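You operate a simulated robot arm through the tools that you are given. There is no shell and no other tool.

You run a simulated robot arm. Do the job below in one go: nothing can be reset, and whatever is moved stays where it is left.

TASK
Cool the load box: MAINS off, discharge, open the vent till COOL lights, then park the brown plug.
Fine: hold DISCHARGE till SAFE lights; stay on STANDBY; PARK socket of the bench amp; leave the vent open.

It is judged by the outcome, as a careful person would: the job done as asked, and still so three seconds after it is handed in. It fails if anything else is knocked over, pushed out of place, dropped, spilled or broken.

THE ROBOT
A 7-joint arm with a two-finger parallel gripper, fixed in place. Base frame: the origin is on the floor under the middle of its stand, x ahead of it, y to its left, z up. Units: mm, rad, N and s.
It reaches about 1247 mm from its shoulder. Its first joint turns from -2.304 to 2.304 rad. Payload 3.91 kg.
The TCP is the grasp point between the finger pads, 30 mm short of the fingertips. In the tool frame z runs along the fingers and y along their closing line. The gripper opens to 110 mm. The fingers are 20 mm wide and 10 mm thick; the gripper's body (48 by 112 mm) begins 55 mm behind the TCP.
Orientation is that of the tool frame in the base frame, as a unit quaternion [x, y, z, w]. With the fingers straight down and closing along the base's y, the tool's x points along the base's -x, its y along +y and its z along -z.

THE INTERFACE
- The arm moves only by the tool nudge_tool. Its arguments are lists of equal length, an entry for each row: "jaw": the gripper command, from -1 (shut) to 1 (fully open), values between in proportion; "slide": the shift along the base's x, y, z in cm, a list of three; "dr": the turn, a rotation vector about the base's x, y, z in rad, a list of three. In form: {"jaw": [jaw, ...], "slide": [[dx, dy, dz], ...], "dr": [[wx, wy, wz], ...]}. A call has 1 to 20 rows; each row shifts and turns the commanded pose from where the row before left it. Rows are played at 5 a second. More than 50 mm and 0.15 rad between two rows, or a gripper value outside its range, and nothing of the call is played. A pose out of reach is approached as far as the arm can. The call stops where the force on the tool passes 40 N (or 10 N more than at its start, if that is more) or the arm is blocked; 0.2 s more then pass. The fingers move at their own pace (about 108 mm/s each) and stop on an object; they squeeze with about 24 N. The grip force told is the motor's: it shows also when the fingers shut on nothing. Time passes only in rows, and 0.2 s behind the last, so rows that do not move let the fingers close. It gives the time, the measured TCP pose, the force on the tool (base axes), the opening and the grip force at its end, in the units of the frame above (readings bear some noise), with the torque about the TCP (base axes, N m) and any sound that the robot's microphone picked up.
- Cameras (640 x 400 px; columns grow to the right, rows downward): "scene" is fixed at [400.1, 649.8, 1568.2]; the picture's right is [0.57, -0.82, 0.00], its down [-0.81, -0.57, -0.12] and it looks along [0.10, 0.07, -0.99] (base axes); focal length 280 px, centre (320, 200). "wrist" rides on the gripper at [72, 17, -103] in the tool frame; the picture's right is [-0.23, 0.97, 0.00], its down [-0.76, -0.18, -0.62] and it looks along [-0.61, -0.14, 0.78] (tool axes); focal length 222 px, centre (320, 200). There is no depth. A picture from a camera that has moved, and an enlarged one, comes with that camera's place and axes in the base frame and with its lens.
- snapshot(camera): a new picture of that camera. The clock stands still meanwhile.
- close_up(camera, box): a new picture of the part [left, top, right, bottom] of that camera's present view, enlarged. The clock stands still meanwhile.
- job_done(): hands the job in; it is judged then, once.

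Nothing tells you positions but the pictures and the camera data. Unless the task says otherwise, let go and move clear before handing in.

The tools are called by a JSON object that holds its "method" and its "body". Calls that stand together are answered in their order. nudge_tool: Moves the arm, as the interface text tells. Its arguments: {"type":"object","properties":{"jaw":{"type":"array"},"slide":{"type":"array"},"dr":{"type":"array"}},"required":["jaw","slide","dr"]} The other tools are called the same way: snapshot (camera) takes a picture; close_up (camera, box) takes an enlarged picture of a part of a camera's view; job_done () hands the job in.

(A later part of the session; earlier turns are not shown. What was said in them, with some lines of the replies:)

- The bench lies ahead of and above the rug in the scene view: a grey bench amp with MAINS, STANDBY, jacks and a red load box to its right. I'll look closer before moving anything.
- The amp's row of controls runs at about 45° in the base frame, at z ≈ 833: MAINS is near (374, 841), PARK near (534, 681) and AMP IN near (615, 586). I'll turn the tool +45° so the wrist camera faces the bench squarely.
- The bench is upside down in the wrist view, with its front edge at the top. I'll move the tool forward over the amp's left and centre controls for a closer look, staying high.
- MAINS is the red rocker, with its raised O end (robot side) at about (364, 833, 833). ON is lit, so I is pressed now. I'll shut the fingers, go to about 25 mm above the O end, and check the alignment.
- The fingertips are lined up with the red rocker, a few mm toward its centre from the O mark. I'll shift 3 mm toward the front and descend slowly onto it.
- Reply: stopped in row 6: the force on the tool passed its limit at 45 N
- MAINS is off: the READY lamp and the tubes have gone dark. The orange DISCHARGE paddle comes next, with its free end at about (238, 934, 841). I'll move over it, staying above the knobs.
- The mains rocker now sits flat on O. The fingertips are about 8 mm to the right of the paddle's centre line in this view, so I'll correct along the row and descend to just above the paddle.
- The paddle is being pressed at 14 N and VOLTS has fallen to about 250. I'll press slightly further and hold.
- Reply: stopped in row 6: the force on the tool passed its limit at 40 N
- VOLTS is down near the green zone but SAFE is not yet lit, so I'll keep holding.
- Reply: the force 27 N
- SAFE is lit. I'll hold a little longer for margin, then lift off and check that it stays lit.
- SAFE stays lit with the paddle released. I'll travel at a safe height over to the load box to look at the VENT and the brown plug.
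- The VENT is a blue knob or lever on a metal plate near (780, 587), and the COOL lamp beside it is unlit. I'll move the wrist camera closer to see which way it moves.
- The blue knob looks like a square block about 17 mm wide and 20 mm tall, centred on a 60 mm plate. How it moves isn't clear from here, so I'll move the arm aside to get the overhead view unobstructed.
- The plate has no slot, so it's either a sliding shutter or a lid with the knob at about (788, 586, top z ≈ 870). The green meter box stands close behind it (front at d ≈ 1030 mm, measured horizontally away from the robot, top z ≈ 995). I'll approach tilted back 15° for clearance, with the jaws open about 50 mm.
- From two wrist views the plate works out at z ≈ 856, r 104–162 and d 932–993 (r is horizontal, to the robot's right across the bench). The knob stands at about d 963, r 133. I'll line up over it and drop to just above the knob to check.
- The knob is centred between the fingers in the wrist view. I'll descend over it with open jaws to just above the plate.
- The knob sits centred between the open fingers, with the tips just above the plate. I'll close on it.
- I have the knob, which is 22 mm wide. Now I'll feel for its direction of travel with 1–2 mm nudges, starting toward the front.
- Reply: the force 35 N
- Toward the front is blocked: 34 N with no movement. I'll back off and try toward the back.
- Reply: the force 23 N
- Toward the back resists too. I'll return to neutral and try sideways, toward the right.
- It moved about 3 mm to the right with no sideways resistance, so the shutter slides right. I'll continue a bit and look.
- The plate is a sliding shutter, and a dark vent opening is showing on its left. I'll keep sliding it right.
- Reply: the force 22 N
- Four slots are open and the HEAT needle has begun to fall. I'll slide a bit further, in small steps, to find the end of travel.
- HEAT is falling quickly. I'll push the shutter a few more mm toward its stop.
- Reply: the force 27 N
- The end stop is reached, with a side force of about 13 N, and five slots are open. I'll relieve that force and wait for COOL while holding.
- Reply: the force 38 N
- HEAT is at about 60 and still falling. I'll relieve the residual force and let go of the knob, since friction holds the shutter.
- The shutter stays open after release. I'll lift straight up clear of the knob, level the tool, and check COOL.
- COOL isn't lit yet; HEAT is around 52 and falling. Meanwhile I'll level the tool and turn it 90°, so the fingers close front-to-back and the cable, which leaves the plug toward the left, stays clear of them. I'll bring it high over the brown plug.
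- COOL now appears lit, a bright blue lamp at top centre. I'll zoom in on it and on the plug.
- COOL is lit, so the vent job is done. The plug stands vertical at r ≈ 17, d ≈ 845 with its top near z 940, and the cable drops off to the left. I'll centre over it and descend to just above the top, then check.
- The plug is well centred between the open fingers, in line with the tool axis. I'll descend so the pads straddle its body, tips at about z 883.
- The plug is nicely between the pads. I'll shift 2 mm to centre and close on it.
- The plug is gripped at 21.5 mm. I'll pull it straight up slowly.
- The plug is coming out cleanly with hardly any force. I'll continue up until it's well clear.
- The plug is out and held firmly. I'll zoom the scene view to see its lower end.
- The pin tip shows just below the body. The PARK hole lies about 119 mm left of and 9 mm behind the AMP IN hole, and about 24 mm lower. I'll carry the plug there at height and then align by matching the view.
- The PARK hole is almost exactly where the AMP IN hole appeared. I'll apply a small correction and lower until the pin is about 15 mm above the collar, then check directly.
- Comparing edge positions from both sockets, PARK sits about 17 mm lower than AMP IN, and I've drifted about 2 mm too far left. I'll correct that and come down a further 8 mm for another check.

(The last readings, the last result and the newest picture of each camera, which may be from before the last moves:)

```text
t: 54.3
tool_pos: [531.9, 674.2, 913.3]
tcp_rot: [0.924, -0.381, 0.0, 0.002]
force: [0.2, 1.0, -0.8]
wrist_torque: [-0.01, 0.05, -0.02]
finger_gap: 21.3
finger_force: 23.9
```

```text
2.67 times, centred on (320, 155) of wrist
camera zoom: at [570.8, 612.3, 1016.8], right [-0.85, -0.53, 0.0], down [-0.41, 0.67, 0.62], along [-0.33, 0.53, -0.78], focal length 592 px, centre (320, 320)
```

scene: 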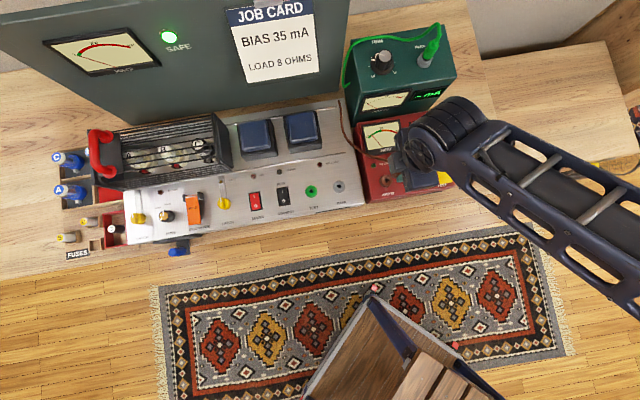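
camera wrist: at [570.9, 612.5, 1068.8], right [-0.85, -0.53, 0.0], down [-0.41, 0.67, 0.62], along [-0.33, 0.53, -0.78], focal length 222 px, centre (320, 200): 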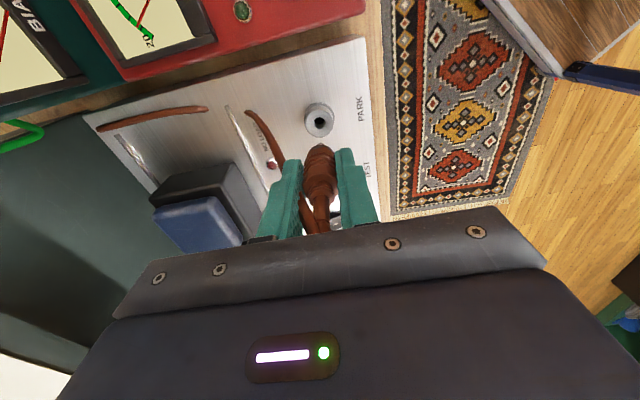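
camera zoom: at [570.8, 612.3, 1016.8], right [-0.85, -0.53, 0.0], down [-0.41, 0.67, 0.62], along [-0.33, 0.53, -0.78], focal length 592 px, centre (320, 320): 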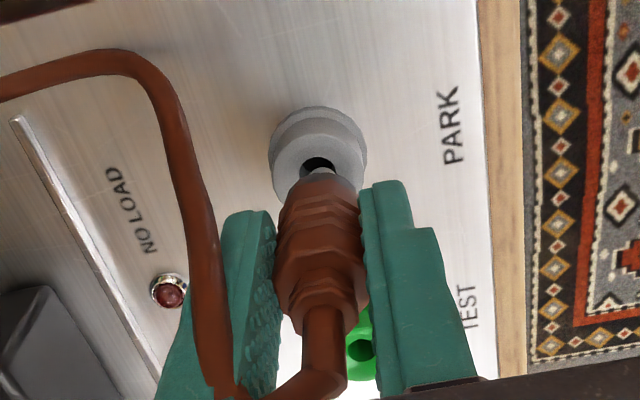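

The view now matches the AMP IN reference to within about half a millimetre. I'll make a 0.5 mm correction and lower the pin into the PARK hole slowly.

{"method": "nudge_tool", "body": {"jaw": [-1, -1, -1, -1], "slide": [[0.04, 0.04, -0.2], [0, 0, -0.2], [0, 0, -0.2], [0, 0, 0]], "dr": [[0, 0, 0], [0, 0, 0], [0, 0, 0], [0, 0, 0]]}}

{"method": "close_up", "body": {"camera": "wrist", "box": [285, 110, 355, 180]}}

```text
t: 55.3
tool_pos: [532.2, 674.9, 906.7]
tcp_rot: [0.924, -0.382, -0.002, 0.001]
force: [-0.6, 0.3, 0.5]
wrist_torque: [0.01, 0.0, -0.01]
finger_gap: 21.4
finger_force: 23.9
```

```text
5.71 times, centred on (320, 145) of wrist
camera zoom: at [571.0, 612.4, 1010.9], right [-0.85, -0.53, 0.0], down [-0.41, 0.67, 0.62], along [-0.33, 0.53, -0.78], focal length 1269 px, centre (320, 514)
```

zoom: 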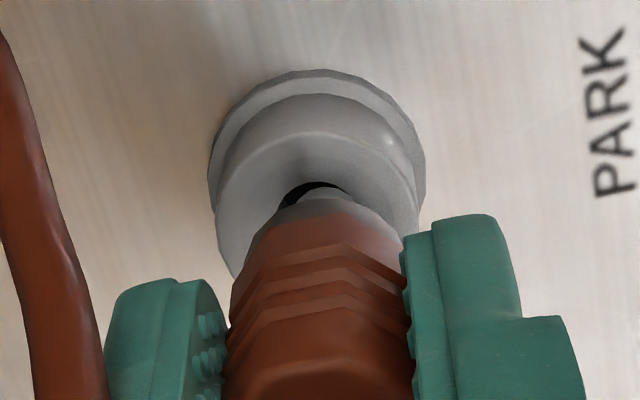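

The pin tip is entering the hole, seen by the dark crescent ahead of it, with no contact force. I'll continue down in 2 mm steps.

{"method": "nudge_tool", "body": {"jaw": [-1, -1, -1, -1], "slide": [[0, 0, -0.2], [0, 0, -0.2], [0, 0, -0.2], [0, 0, 0]], "dr": [[0, 0, 0], [0, 0, 0], [0, 0, 0], [0, 0, 0]]}}

{"method": "close_up", "body": {"camera": "wrist", "box": [285, 110, 355, 180]}}

```text
t: 56.3
tool_pos: [532.2, 675.3, 902.0]
tcp_rot: [0.924, -0.382, -0.001, 0.001]
force: [1.8, 9.0, 3.0]
wrist_torque: [0.42, -0.07, 0.0]
finger_gap: 21.2
finger_force: 24.3
```

```text
5.71 times, centred on (320, 145) of wrist
camera zoom: at [570.7, 612.7, 1005.0], right [-0.85, -0.53, 0.0], down [-0.41, 0.66, 0.62], along [-0.33, 0.53, -0.78], focal length 1269 px, centre (320, 514)
```

zoom: 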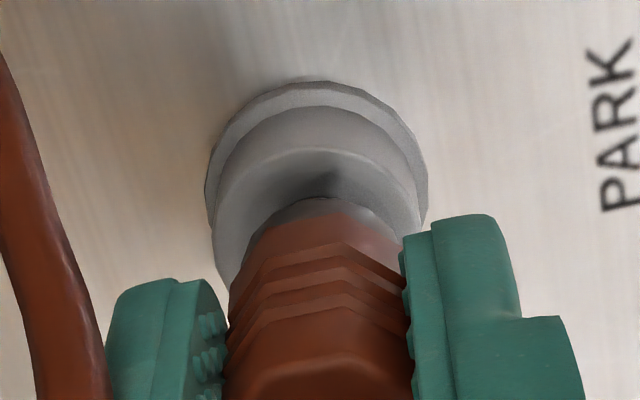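

The pin is in the hole and touching one wall, with about 9 N sideways. I'll ease 0.8 mm in the direction it's being pushed, then continue down.

{"method": "nudge_tool", "body": {"jaw": [-1, -1, -1], "slide": [[0.02, 0.08, 0], [0, 0, -0.1], [0, 0, 0]], "dr": [[0, 0, 0], [0, 0, 0], [0, 0, 0]]}}

```text
t: 57.1
tool_pos: [532.8, 674.0, 900.0]
tcp_rot: [0.924, -0.382, -0.001, 0.001]
force: [0.9, 3.6, -1.5]
wrist_torque: [0.28, -0.1, -0.01]
finger_gap: 21.4
finger_force: 24.0
```

{"method": "nudge_tool", "body": {"jaw": [-1, -1, -1, -1], "slide": [[0.01, 0.03, -0.15], [0, 0, -0.15], [0, 0, -0.1], [0, 0, 0]], "dr": [[0, 0, 0], [0, 0, 0], [0, 0, 0], [0, 0, 0]]}}

{"method": "close_up", "body": {"camera": "wrist", "box": [285, 110, 355, 180]}}

```text
t: 58.1
tool_pos: [531.4, 675.7, 896.3]
tcp_rot: [0.924, -0.382, -0.001, 0.003]
force: [-0.1, 0.1, -0.9]
wrist_torque: [-0.01, 0.01, -0.02]
finger_gap: 20.9
finger_force: 23.8
```

```text
5.71 times, centred on (320, 145) of wrist
camera zoom: at [570.9, 613.8, 1000.1], right [-0.85, -0.53, 0.0], down [-0.41, 0.67, 0.62], along [-0.33, 0.53, -0.78], focal length 1269 px, centre (320, 514)
```

zoom: 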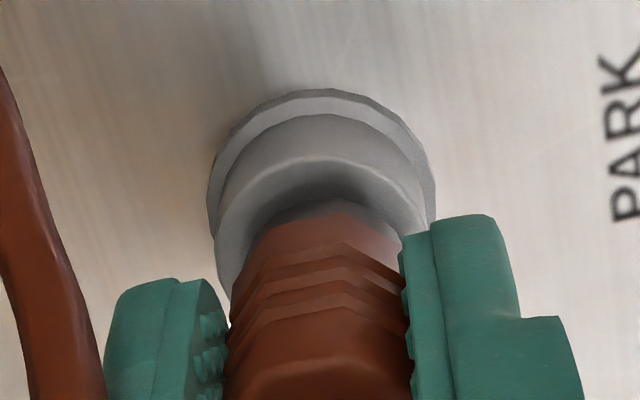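

The lateral force has vanished, and the view says about 4 mm of insertion remain compared with how it sat in AMP IN. I'll keep lowering until it seats.

{"method": "nudge_tool", "body": {"jaw": [-1, -1, -1, -1, -1], "slide": [[0, 0, -0.12], [0, 0, -0.12], [0, 0, -0.1], [0, 0, -0.1], [0, 0, 0]], "dr": [[0, 0, 0], [0, 0, 0], [0, 0, 0], [0, 0, 0], [0, 0, 0]]}}

{"method": "close_up", "body": {"camera": "wrist", "box": [285, 110, 355, 180]}}

{"method": "close_up", "body": {"camera": "wrist", "box": [240, 80, 400, 230]}}

```text
t: 59.3
tool_pos: [532.6, 676.5, 893.3]
tcp_rot: [0.924, -0.382, -0.001, 0.002]
force: [-0.2, 0.1, -0.6]
wrist_torque: [-0.01, -0.02, -0.01]
finger_gap: 21.3
finger_force: 24.1
```

```text
5.71 times, centred on (320, 145) of wrist
camera zoom: at [571.3, 613.2, 996.2], right [-0.85, -0.53, 0.0], down [-0.41, 0.67, 0.62], along [-0.33, 0.53, -0.78], focal length 1269 px, centre (320, 514)
```

zoom: 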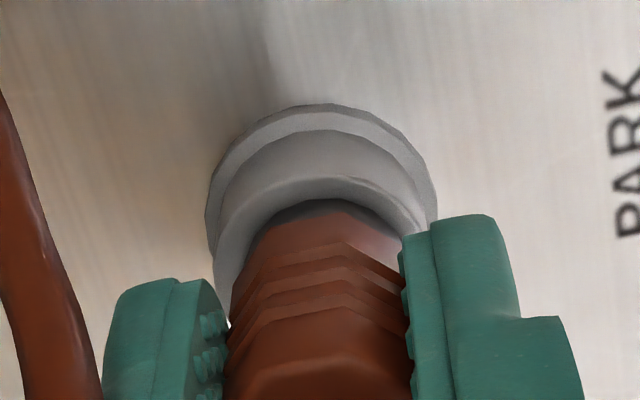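

```text
2.67 times, centred on (320, 155) of wrist
camera zoom: at [571.3, 613.2, 996.2], right [-0.85, -0.53, 0.0], down [-0.41, 0.67, 0.62], along [-0.33, 0.53, -0.78], focal length 592 px, centre (320, 320)
```

zoom: 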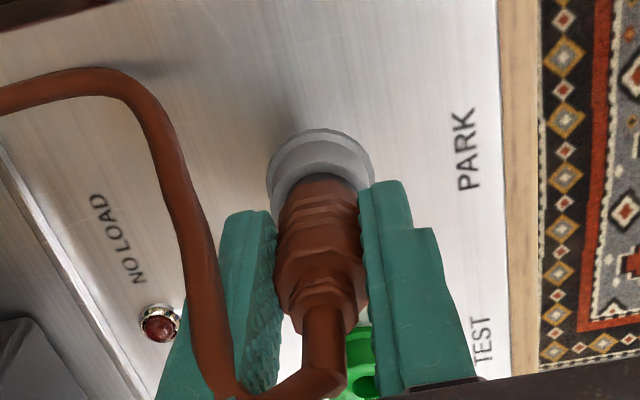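

The view now matches the seated AMP IN view. I'll press gently a couple more mm to confirm it bottoms out.

{"method": "nudge_tool", "body": {"jaw": [-1, -1, -1, -1], "slide": [[0, 0, -0.08], [0, 0, -0.08], [0, 0, -0.08], [0, 0, 0]], "dr": [[0, 0, 0], [0, 0, 0], [0, 0, 0], [0, 0, 0]]}}

{"method": "close_up", "body": {"camera": "wrist", "box": [285, 110, 355, 180]}}

```text
t: 60.3
tool_pos: [532.4, 674.6, 893.2]
tcp_rot: [0.924, -0.382, -0.001, -0.001]
force: [5.0, -4.7, 32.1]
wrist_torque: [-0.18, -0.2, 0.03]
finger_gap: 21.2
finger_force: 23.6
```

```text
5.71 times, centred on (320, 145) of wrist
camera zoom: at [570.8, 612.9, 995.8], right [-0.85, -0.53, 0.0], down [-0.41, 0.66, 0.62], along [-0.33, 0.53, -0.78], focal length 1269 px, centre (320, 514)
```

zoom: 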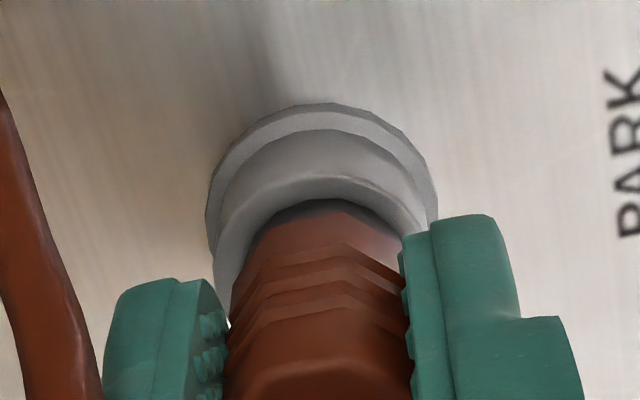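

The plug has bottomed at 32 N with no further movement, so it is seated in PARK. I'll relax the push and open the jaws.

{"method": "nudge_tool", "body": {"jaw": [-1, -1, -0.7, -0.4, -0.1, 0.1, 0.1], "slide": [[0, 0, 0.18], [0, 0, 0], [0, 0, 0], [0, 0, 0], [0, 0, 0], [0, 0, 0], [0, 0, 0]], "dr": [[0, 0, 0], [0, 0, 0], [0, 0, 0], [0, 0, 0], [0, 0, 0], [0, 0, 0], [0, 0, 0]]}}

{"method": "snapshot", "body": {"camera": "wrist"}}

{"method": "close_up", "body": {"camera": "wrist", "box": [240, 80, 400, 230]}}

```text
t: 61.9
tool_pos: [532.4, 675.9, 891.7]
tcp_rot: [0.924, -0.382, 0.0, 0.001]
force: [0.3, -0.7, 0.2]
wrist_torque: [-0.01, 0.04, -0.01]
finger_gap: 60.2
finger_force: 0.1
```

```text
taken
camera wrist: at [570.8, 613.4, 995.2], right [-0.85, -0.53, 0.0], down [-0.41, 0.67, 0.62], along [-0.33, 0.53, -0.78], focal length 222 px, centre (320, 200)
```

wrist: 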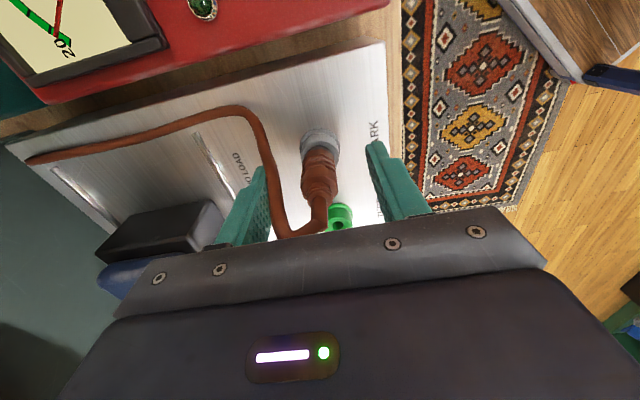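

```text
2.67 times, centred on (320, 155) of wrist
camera zoom: at [570.8, 613.4, 995.2], right [-0.85, -0.53, 0.0], down [-0.41, 0.67, 0.62], along [-0.33, 0.53, -0.78], focal length 592 px, centre (320, 320)
```

zoom: 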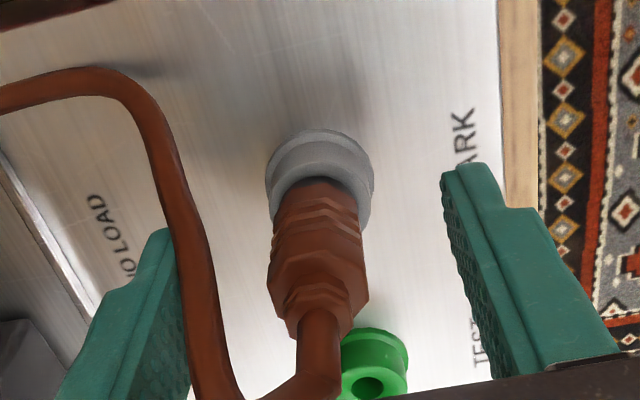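

The plug stands upright in PARK on its own. I'll lift straight up between plug and cable.

{"method": "nudge_tool", "body": {"jaw": [0.1, 0.1, 0.1, 0.1, 0.1, 0.1, 0.1, 0.1], "slide": [[0, 0, 1], [0, 0, 1.5], [0, 0, 2], [0, 0, 2.5], [0, 0, 3], [0, 0, 3], [0, 0, 2], [0, 0, 0]], "dr": [[0, 0, 0], [0, 0, 0], [0, 0, 0], [0, 0, 0], [0, 0, 0], [0, 0, 0], [0, 0, 0], [0, 0, 0]]}}

{"method": "snapshot", "body": {"camera": "wrist"}}

{"method": "snapshot", "body": {"camera": "scene"}}

```text
t: 63.7
tool_pos: [533.1, 675.4, 1042.8]
tcp_rot: [0.924, -0.381, -0.002, 0.002]
force: [-0.6, 0.1, -0.2]
wrist_torque: [0.03, 0.0, 0.01]
finger_gap: 60.5
finger_force: 0.0
```

```text
taken
camera wrist: at [571.9, 614.4, 1144.9], right [-0.85, -0.53, 0.0], down [-0.41, 0.67, 0.62], along [-0.33, 0.53, -0.78], focal length 222 px, centre (320, 200)
```

wrist: 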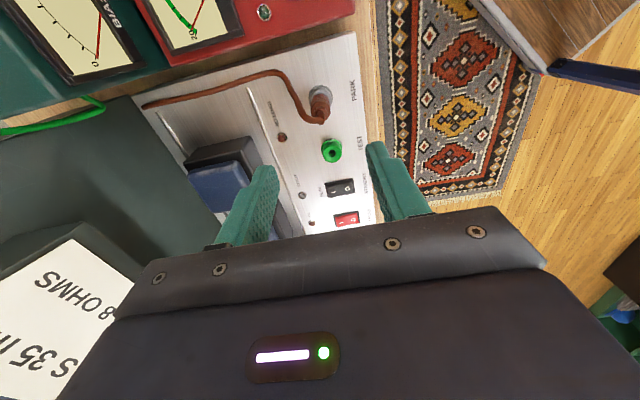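

```text
taken
```

scene: 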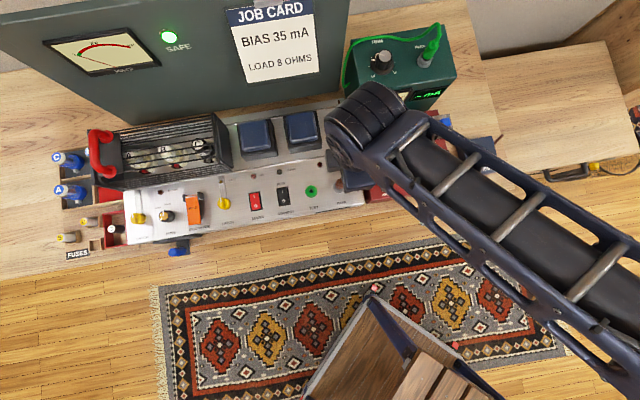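

The plug stays parked. I'll retract the arm toward the robot, clear of the bench, and inspect everything.

{"method": "nudge_tool", "body": {"jaw": [0.1, 0.1, 0.1, 0.1, 0.1, 0.1, 0.1, 0.1], "slide": [[0, 0, 2], [-3, -3, 1], [-3, -3, 1], [-3, -3, 1], [-3, -3, 0], [-3, -3, 0], [-3, -3, 0], [0, 0, 0]], "dr": [[0, 0, 0], [0, 0, 0], [0, 0, 0], [0, 0, 0], [0, 0, 0], [0, 0, 0], [0, 0, 0], [0, 0, 0]]}}

{"method": "snapshot", "body": {"camera": "scene"}}

{"method": "close_up", "body": {"camera": "scene", "box": [230, 120, 460, 230]}}

{"method": "close_up", "body": {"camera": "scene", "box": [40, 10, 340, 130]}}

```text
t: 65.5
tool_pos: [353.4, 494.8, 1092.4]
tcp_rot: [0.924, -0.382, -0.001, 0.003]
force: [-0.7, 0.4, -0.1]
wrist_torque: [-0.01, -0.01, -0.01]
finger_gap: 60.4
finger_force: 0.1
```

```text
taken
```

scene: 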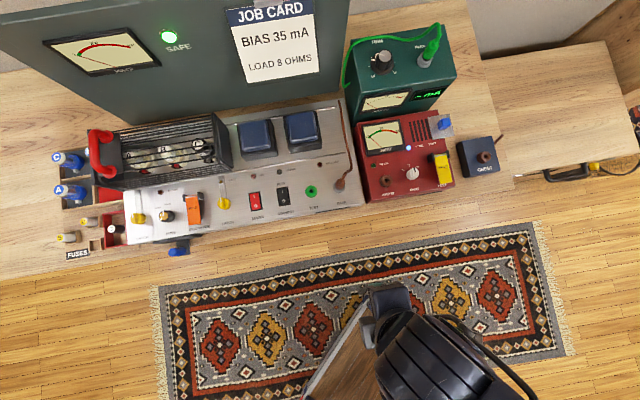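

```text
2.78 times, centred on (345, 175) of scene
camera zoom: at [400.1, 649.8, 1568.2], right [0.57, -0.82, 0.0], down [-0.81, -0.57, -0.12], along [0.1, 0.07, -0.99], focal length 779 px, centre (250, 270)
```

zoom: 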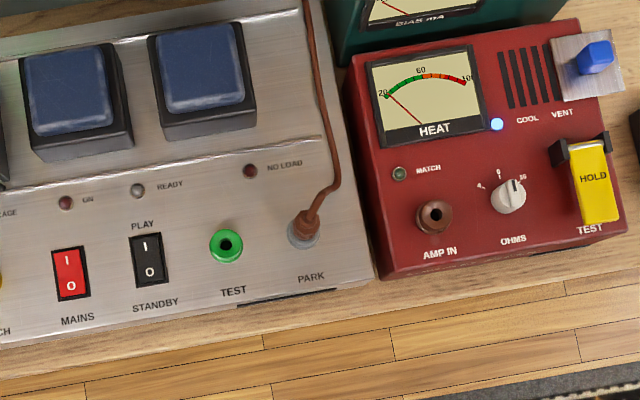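

```text
2.13 times, centred on (190, 70) of scene
camera zoom: at [400.1, 649.8, 1568.2], right [0.57, -0.82, 0.0], down [-0.81, -0.57, -0.12], along [0.1, 0.07, -0.99], focal length 597 px, centre (597, 477)
```

zoom: 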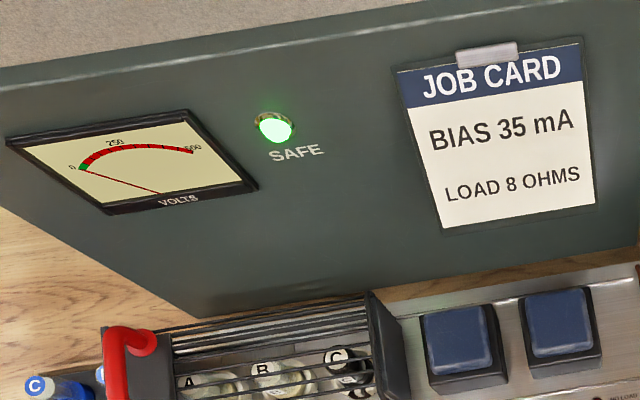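

MAINS is off, SAFE and COOL are lit, the vent is open and the plug is in PARK. One last close look at the plug and the STANDBY switch.

{"method": "close_up", "body": {"camera": "scene", "box": [310, 150, 380, 210]}}

{"method": "close_up", "body": {"camera": "scene", "box": [235, 160, 325, 225]}}

```text
6.67 times, centred on (345, 180) of scene
camera zoom: at [400.1, 649.8, 1568.2], right [0.57, -0.82, 0.0], down [-0.81, -0.57, -0.12], along [0.1, 0.07, -0.99], focal length 1866 px, centre (153, 333)
```

zoom: 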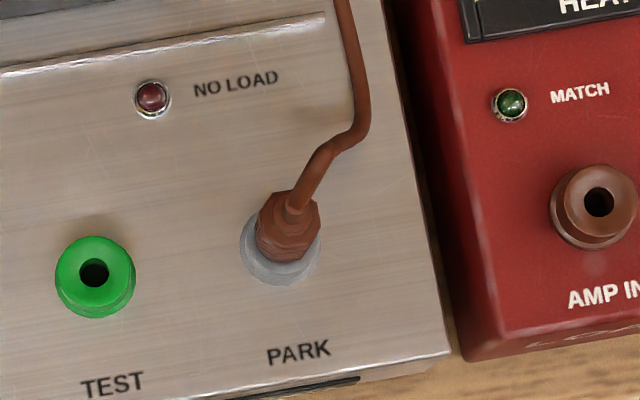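

```text
6.15 times, centred on (280, 192) of scene
camera zoom: at [400.1, 649.8, 1568.2], right [0.57, -0.82, 0.0], down [-0.81, -0.57, -0.12], along [0.1, 0.07, -0.99], focal length 1722 px, centre (566, 246)
```

zoom: 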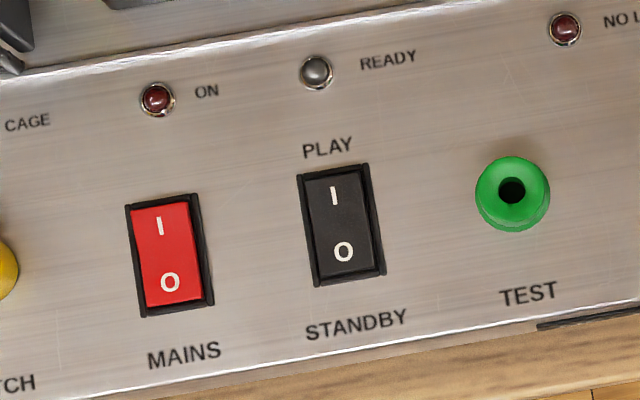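

The brown plug is seated upright in the bench amp's PARK socket. MAINS and STANDBY are both on O, SAFE and COOL are lit, and the vent is open. The arm is clear, so I'm handing the job in.

{"method": "job_done", "body": {}}

```text
The job is handed in.
```

The load box is cooled and the brown plug is parked in the PARK socket of the bench amp. I've handed the job in; no result came back with it.

- **MAINS:** switched off. The ON and READY lamps and the tubes went dark.
- **Discharge:** I held DISCHARGE until SAFE lit, and SAFE stayed lit after I let go.
- **Vent:** the shutter is slid fully open and left open. COOL is lit, and HEAT had fallen from about 80 to the low end of the green.
- **STANDBY:** not touched; still on STANDBY.
- **Brown plug:** moved from AMP IN to PARK, pushed fully in and standing upright on its own.

My last pictures showed nothing else moved or knocked over, and the arm was clear of the bench.
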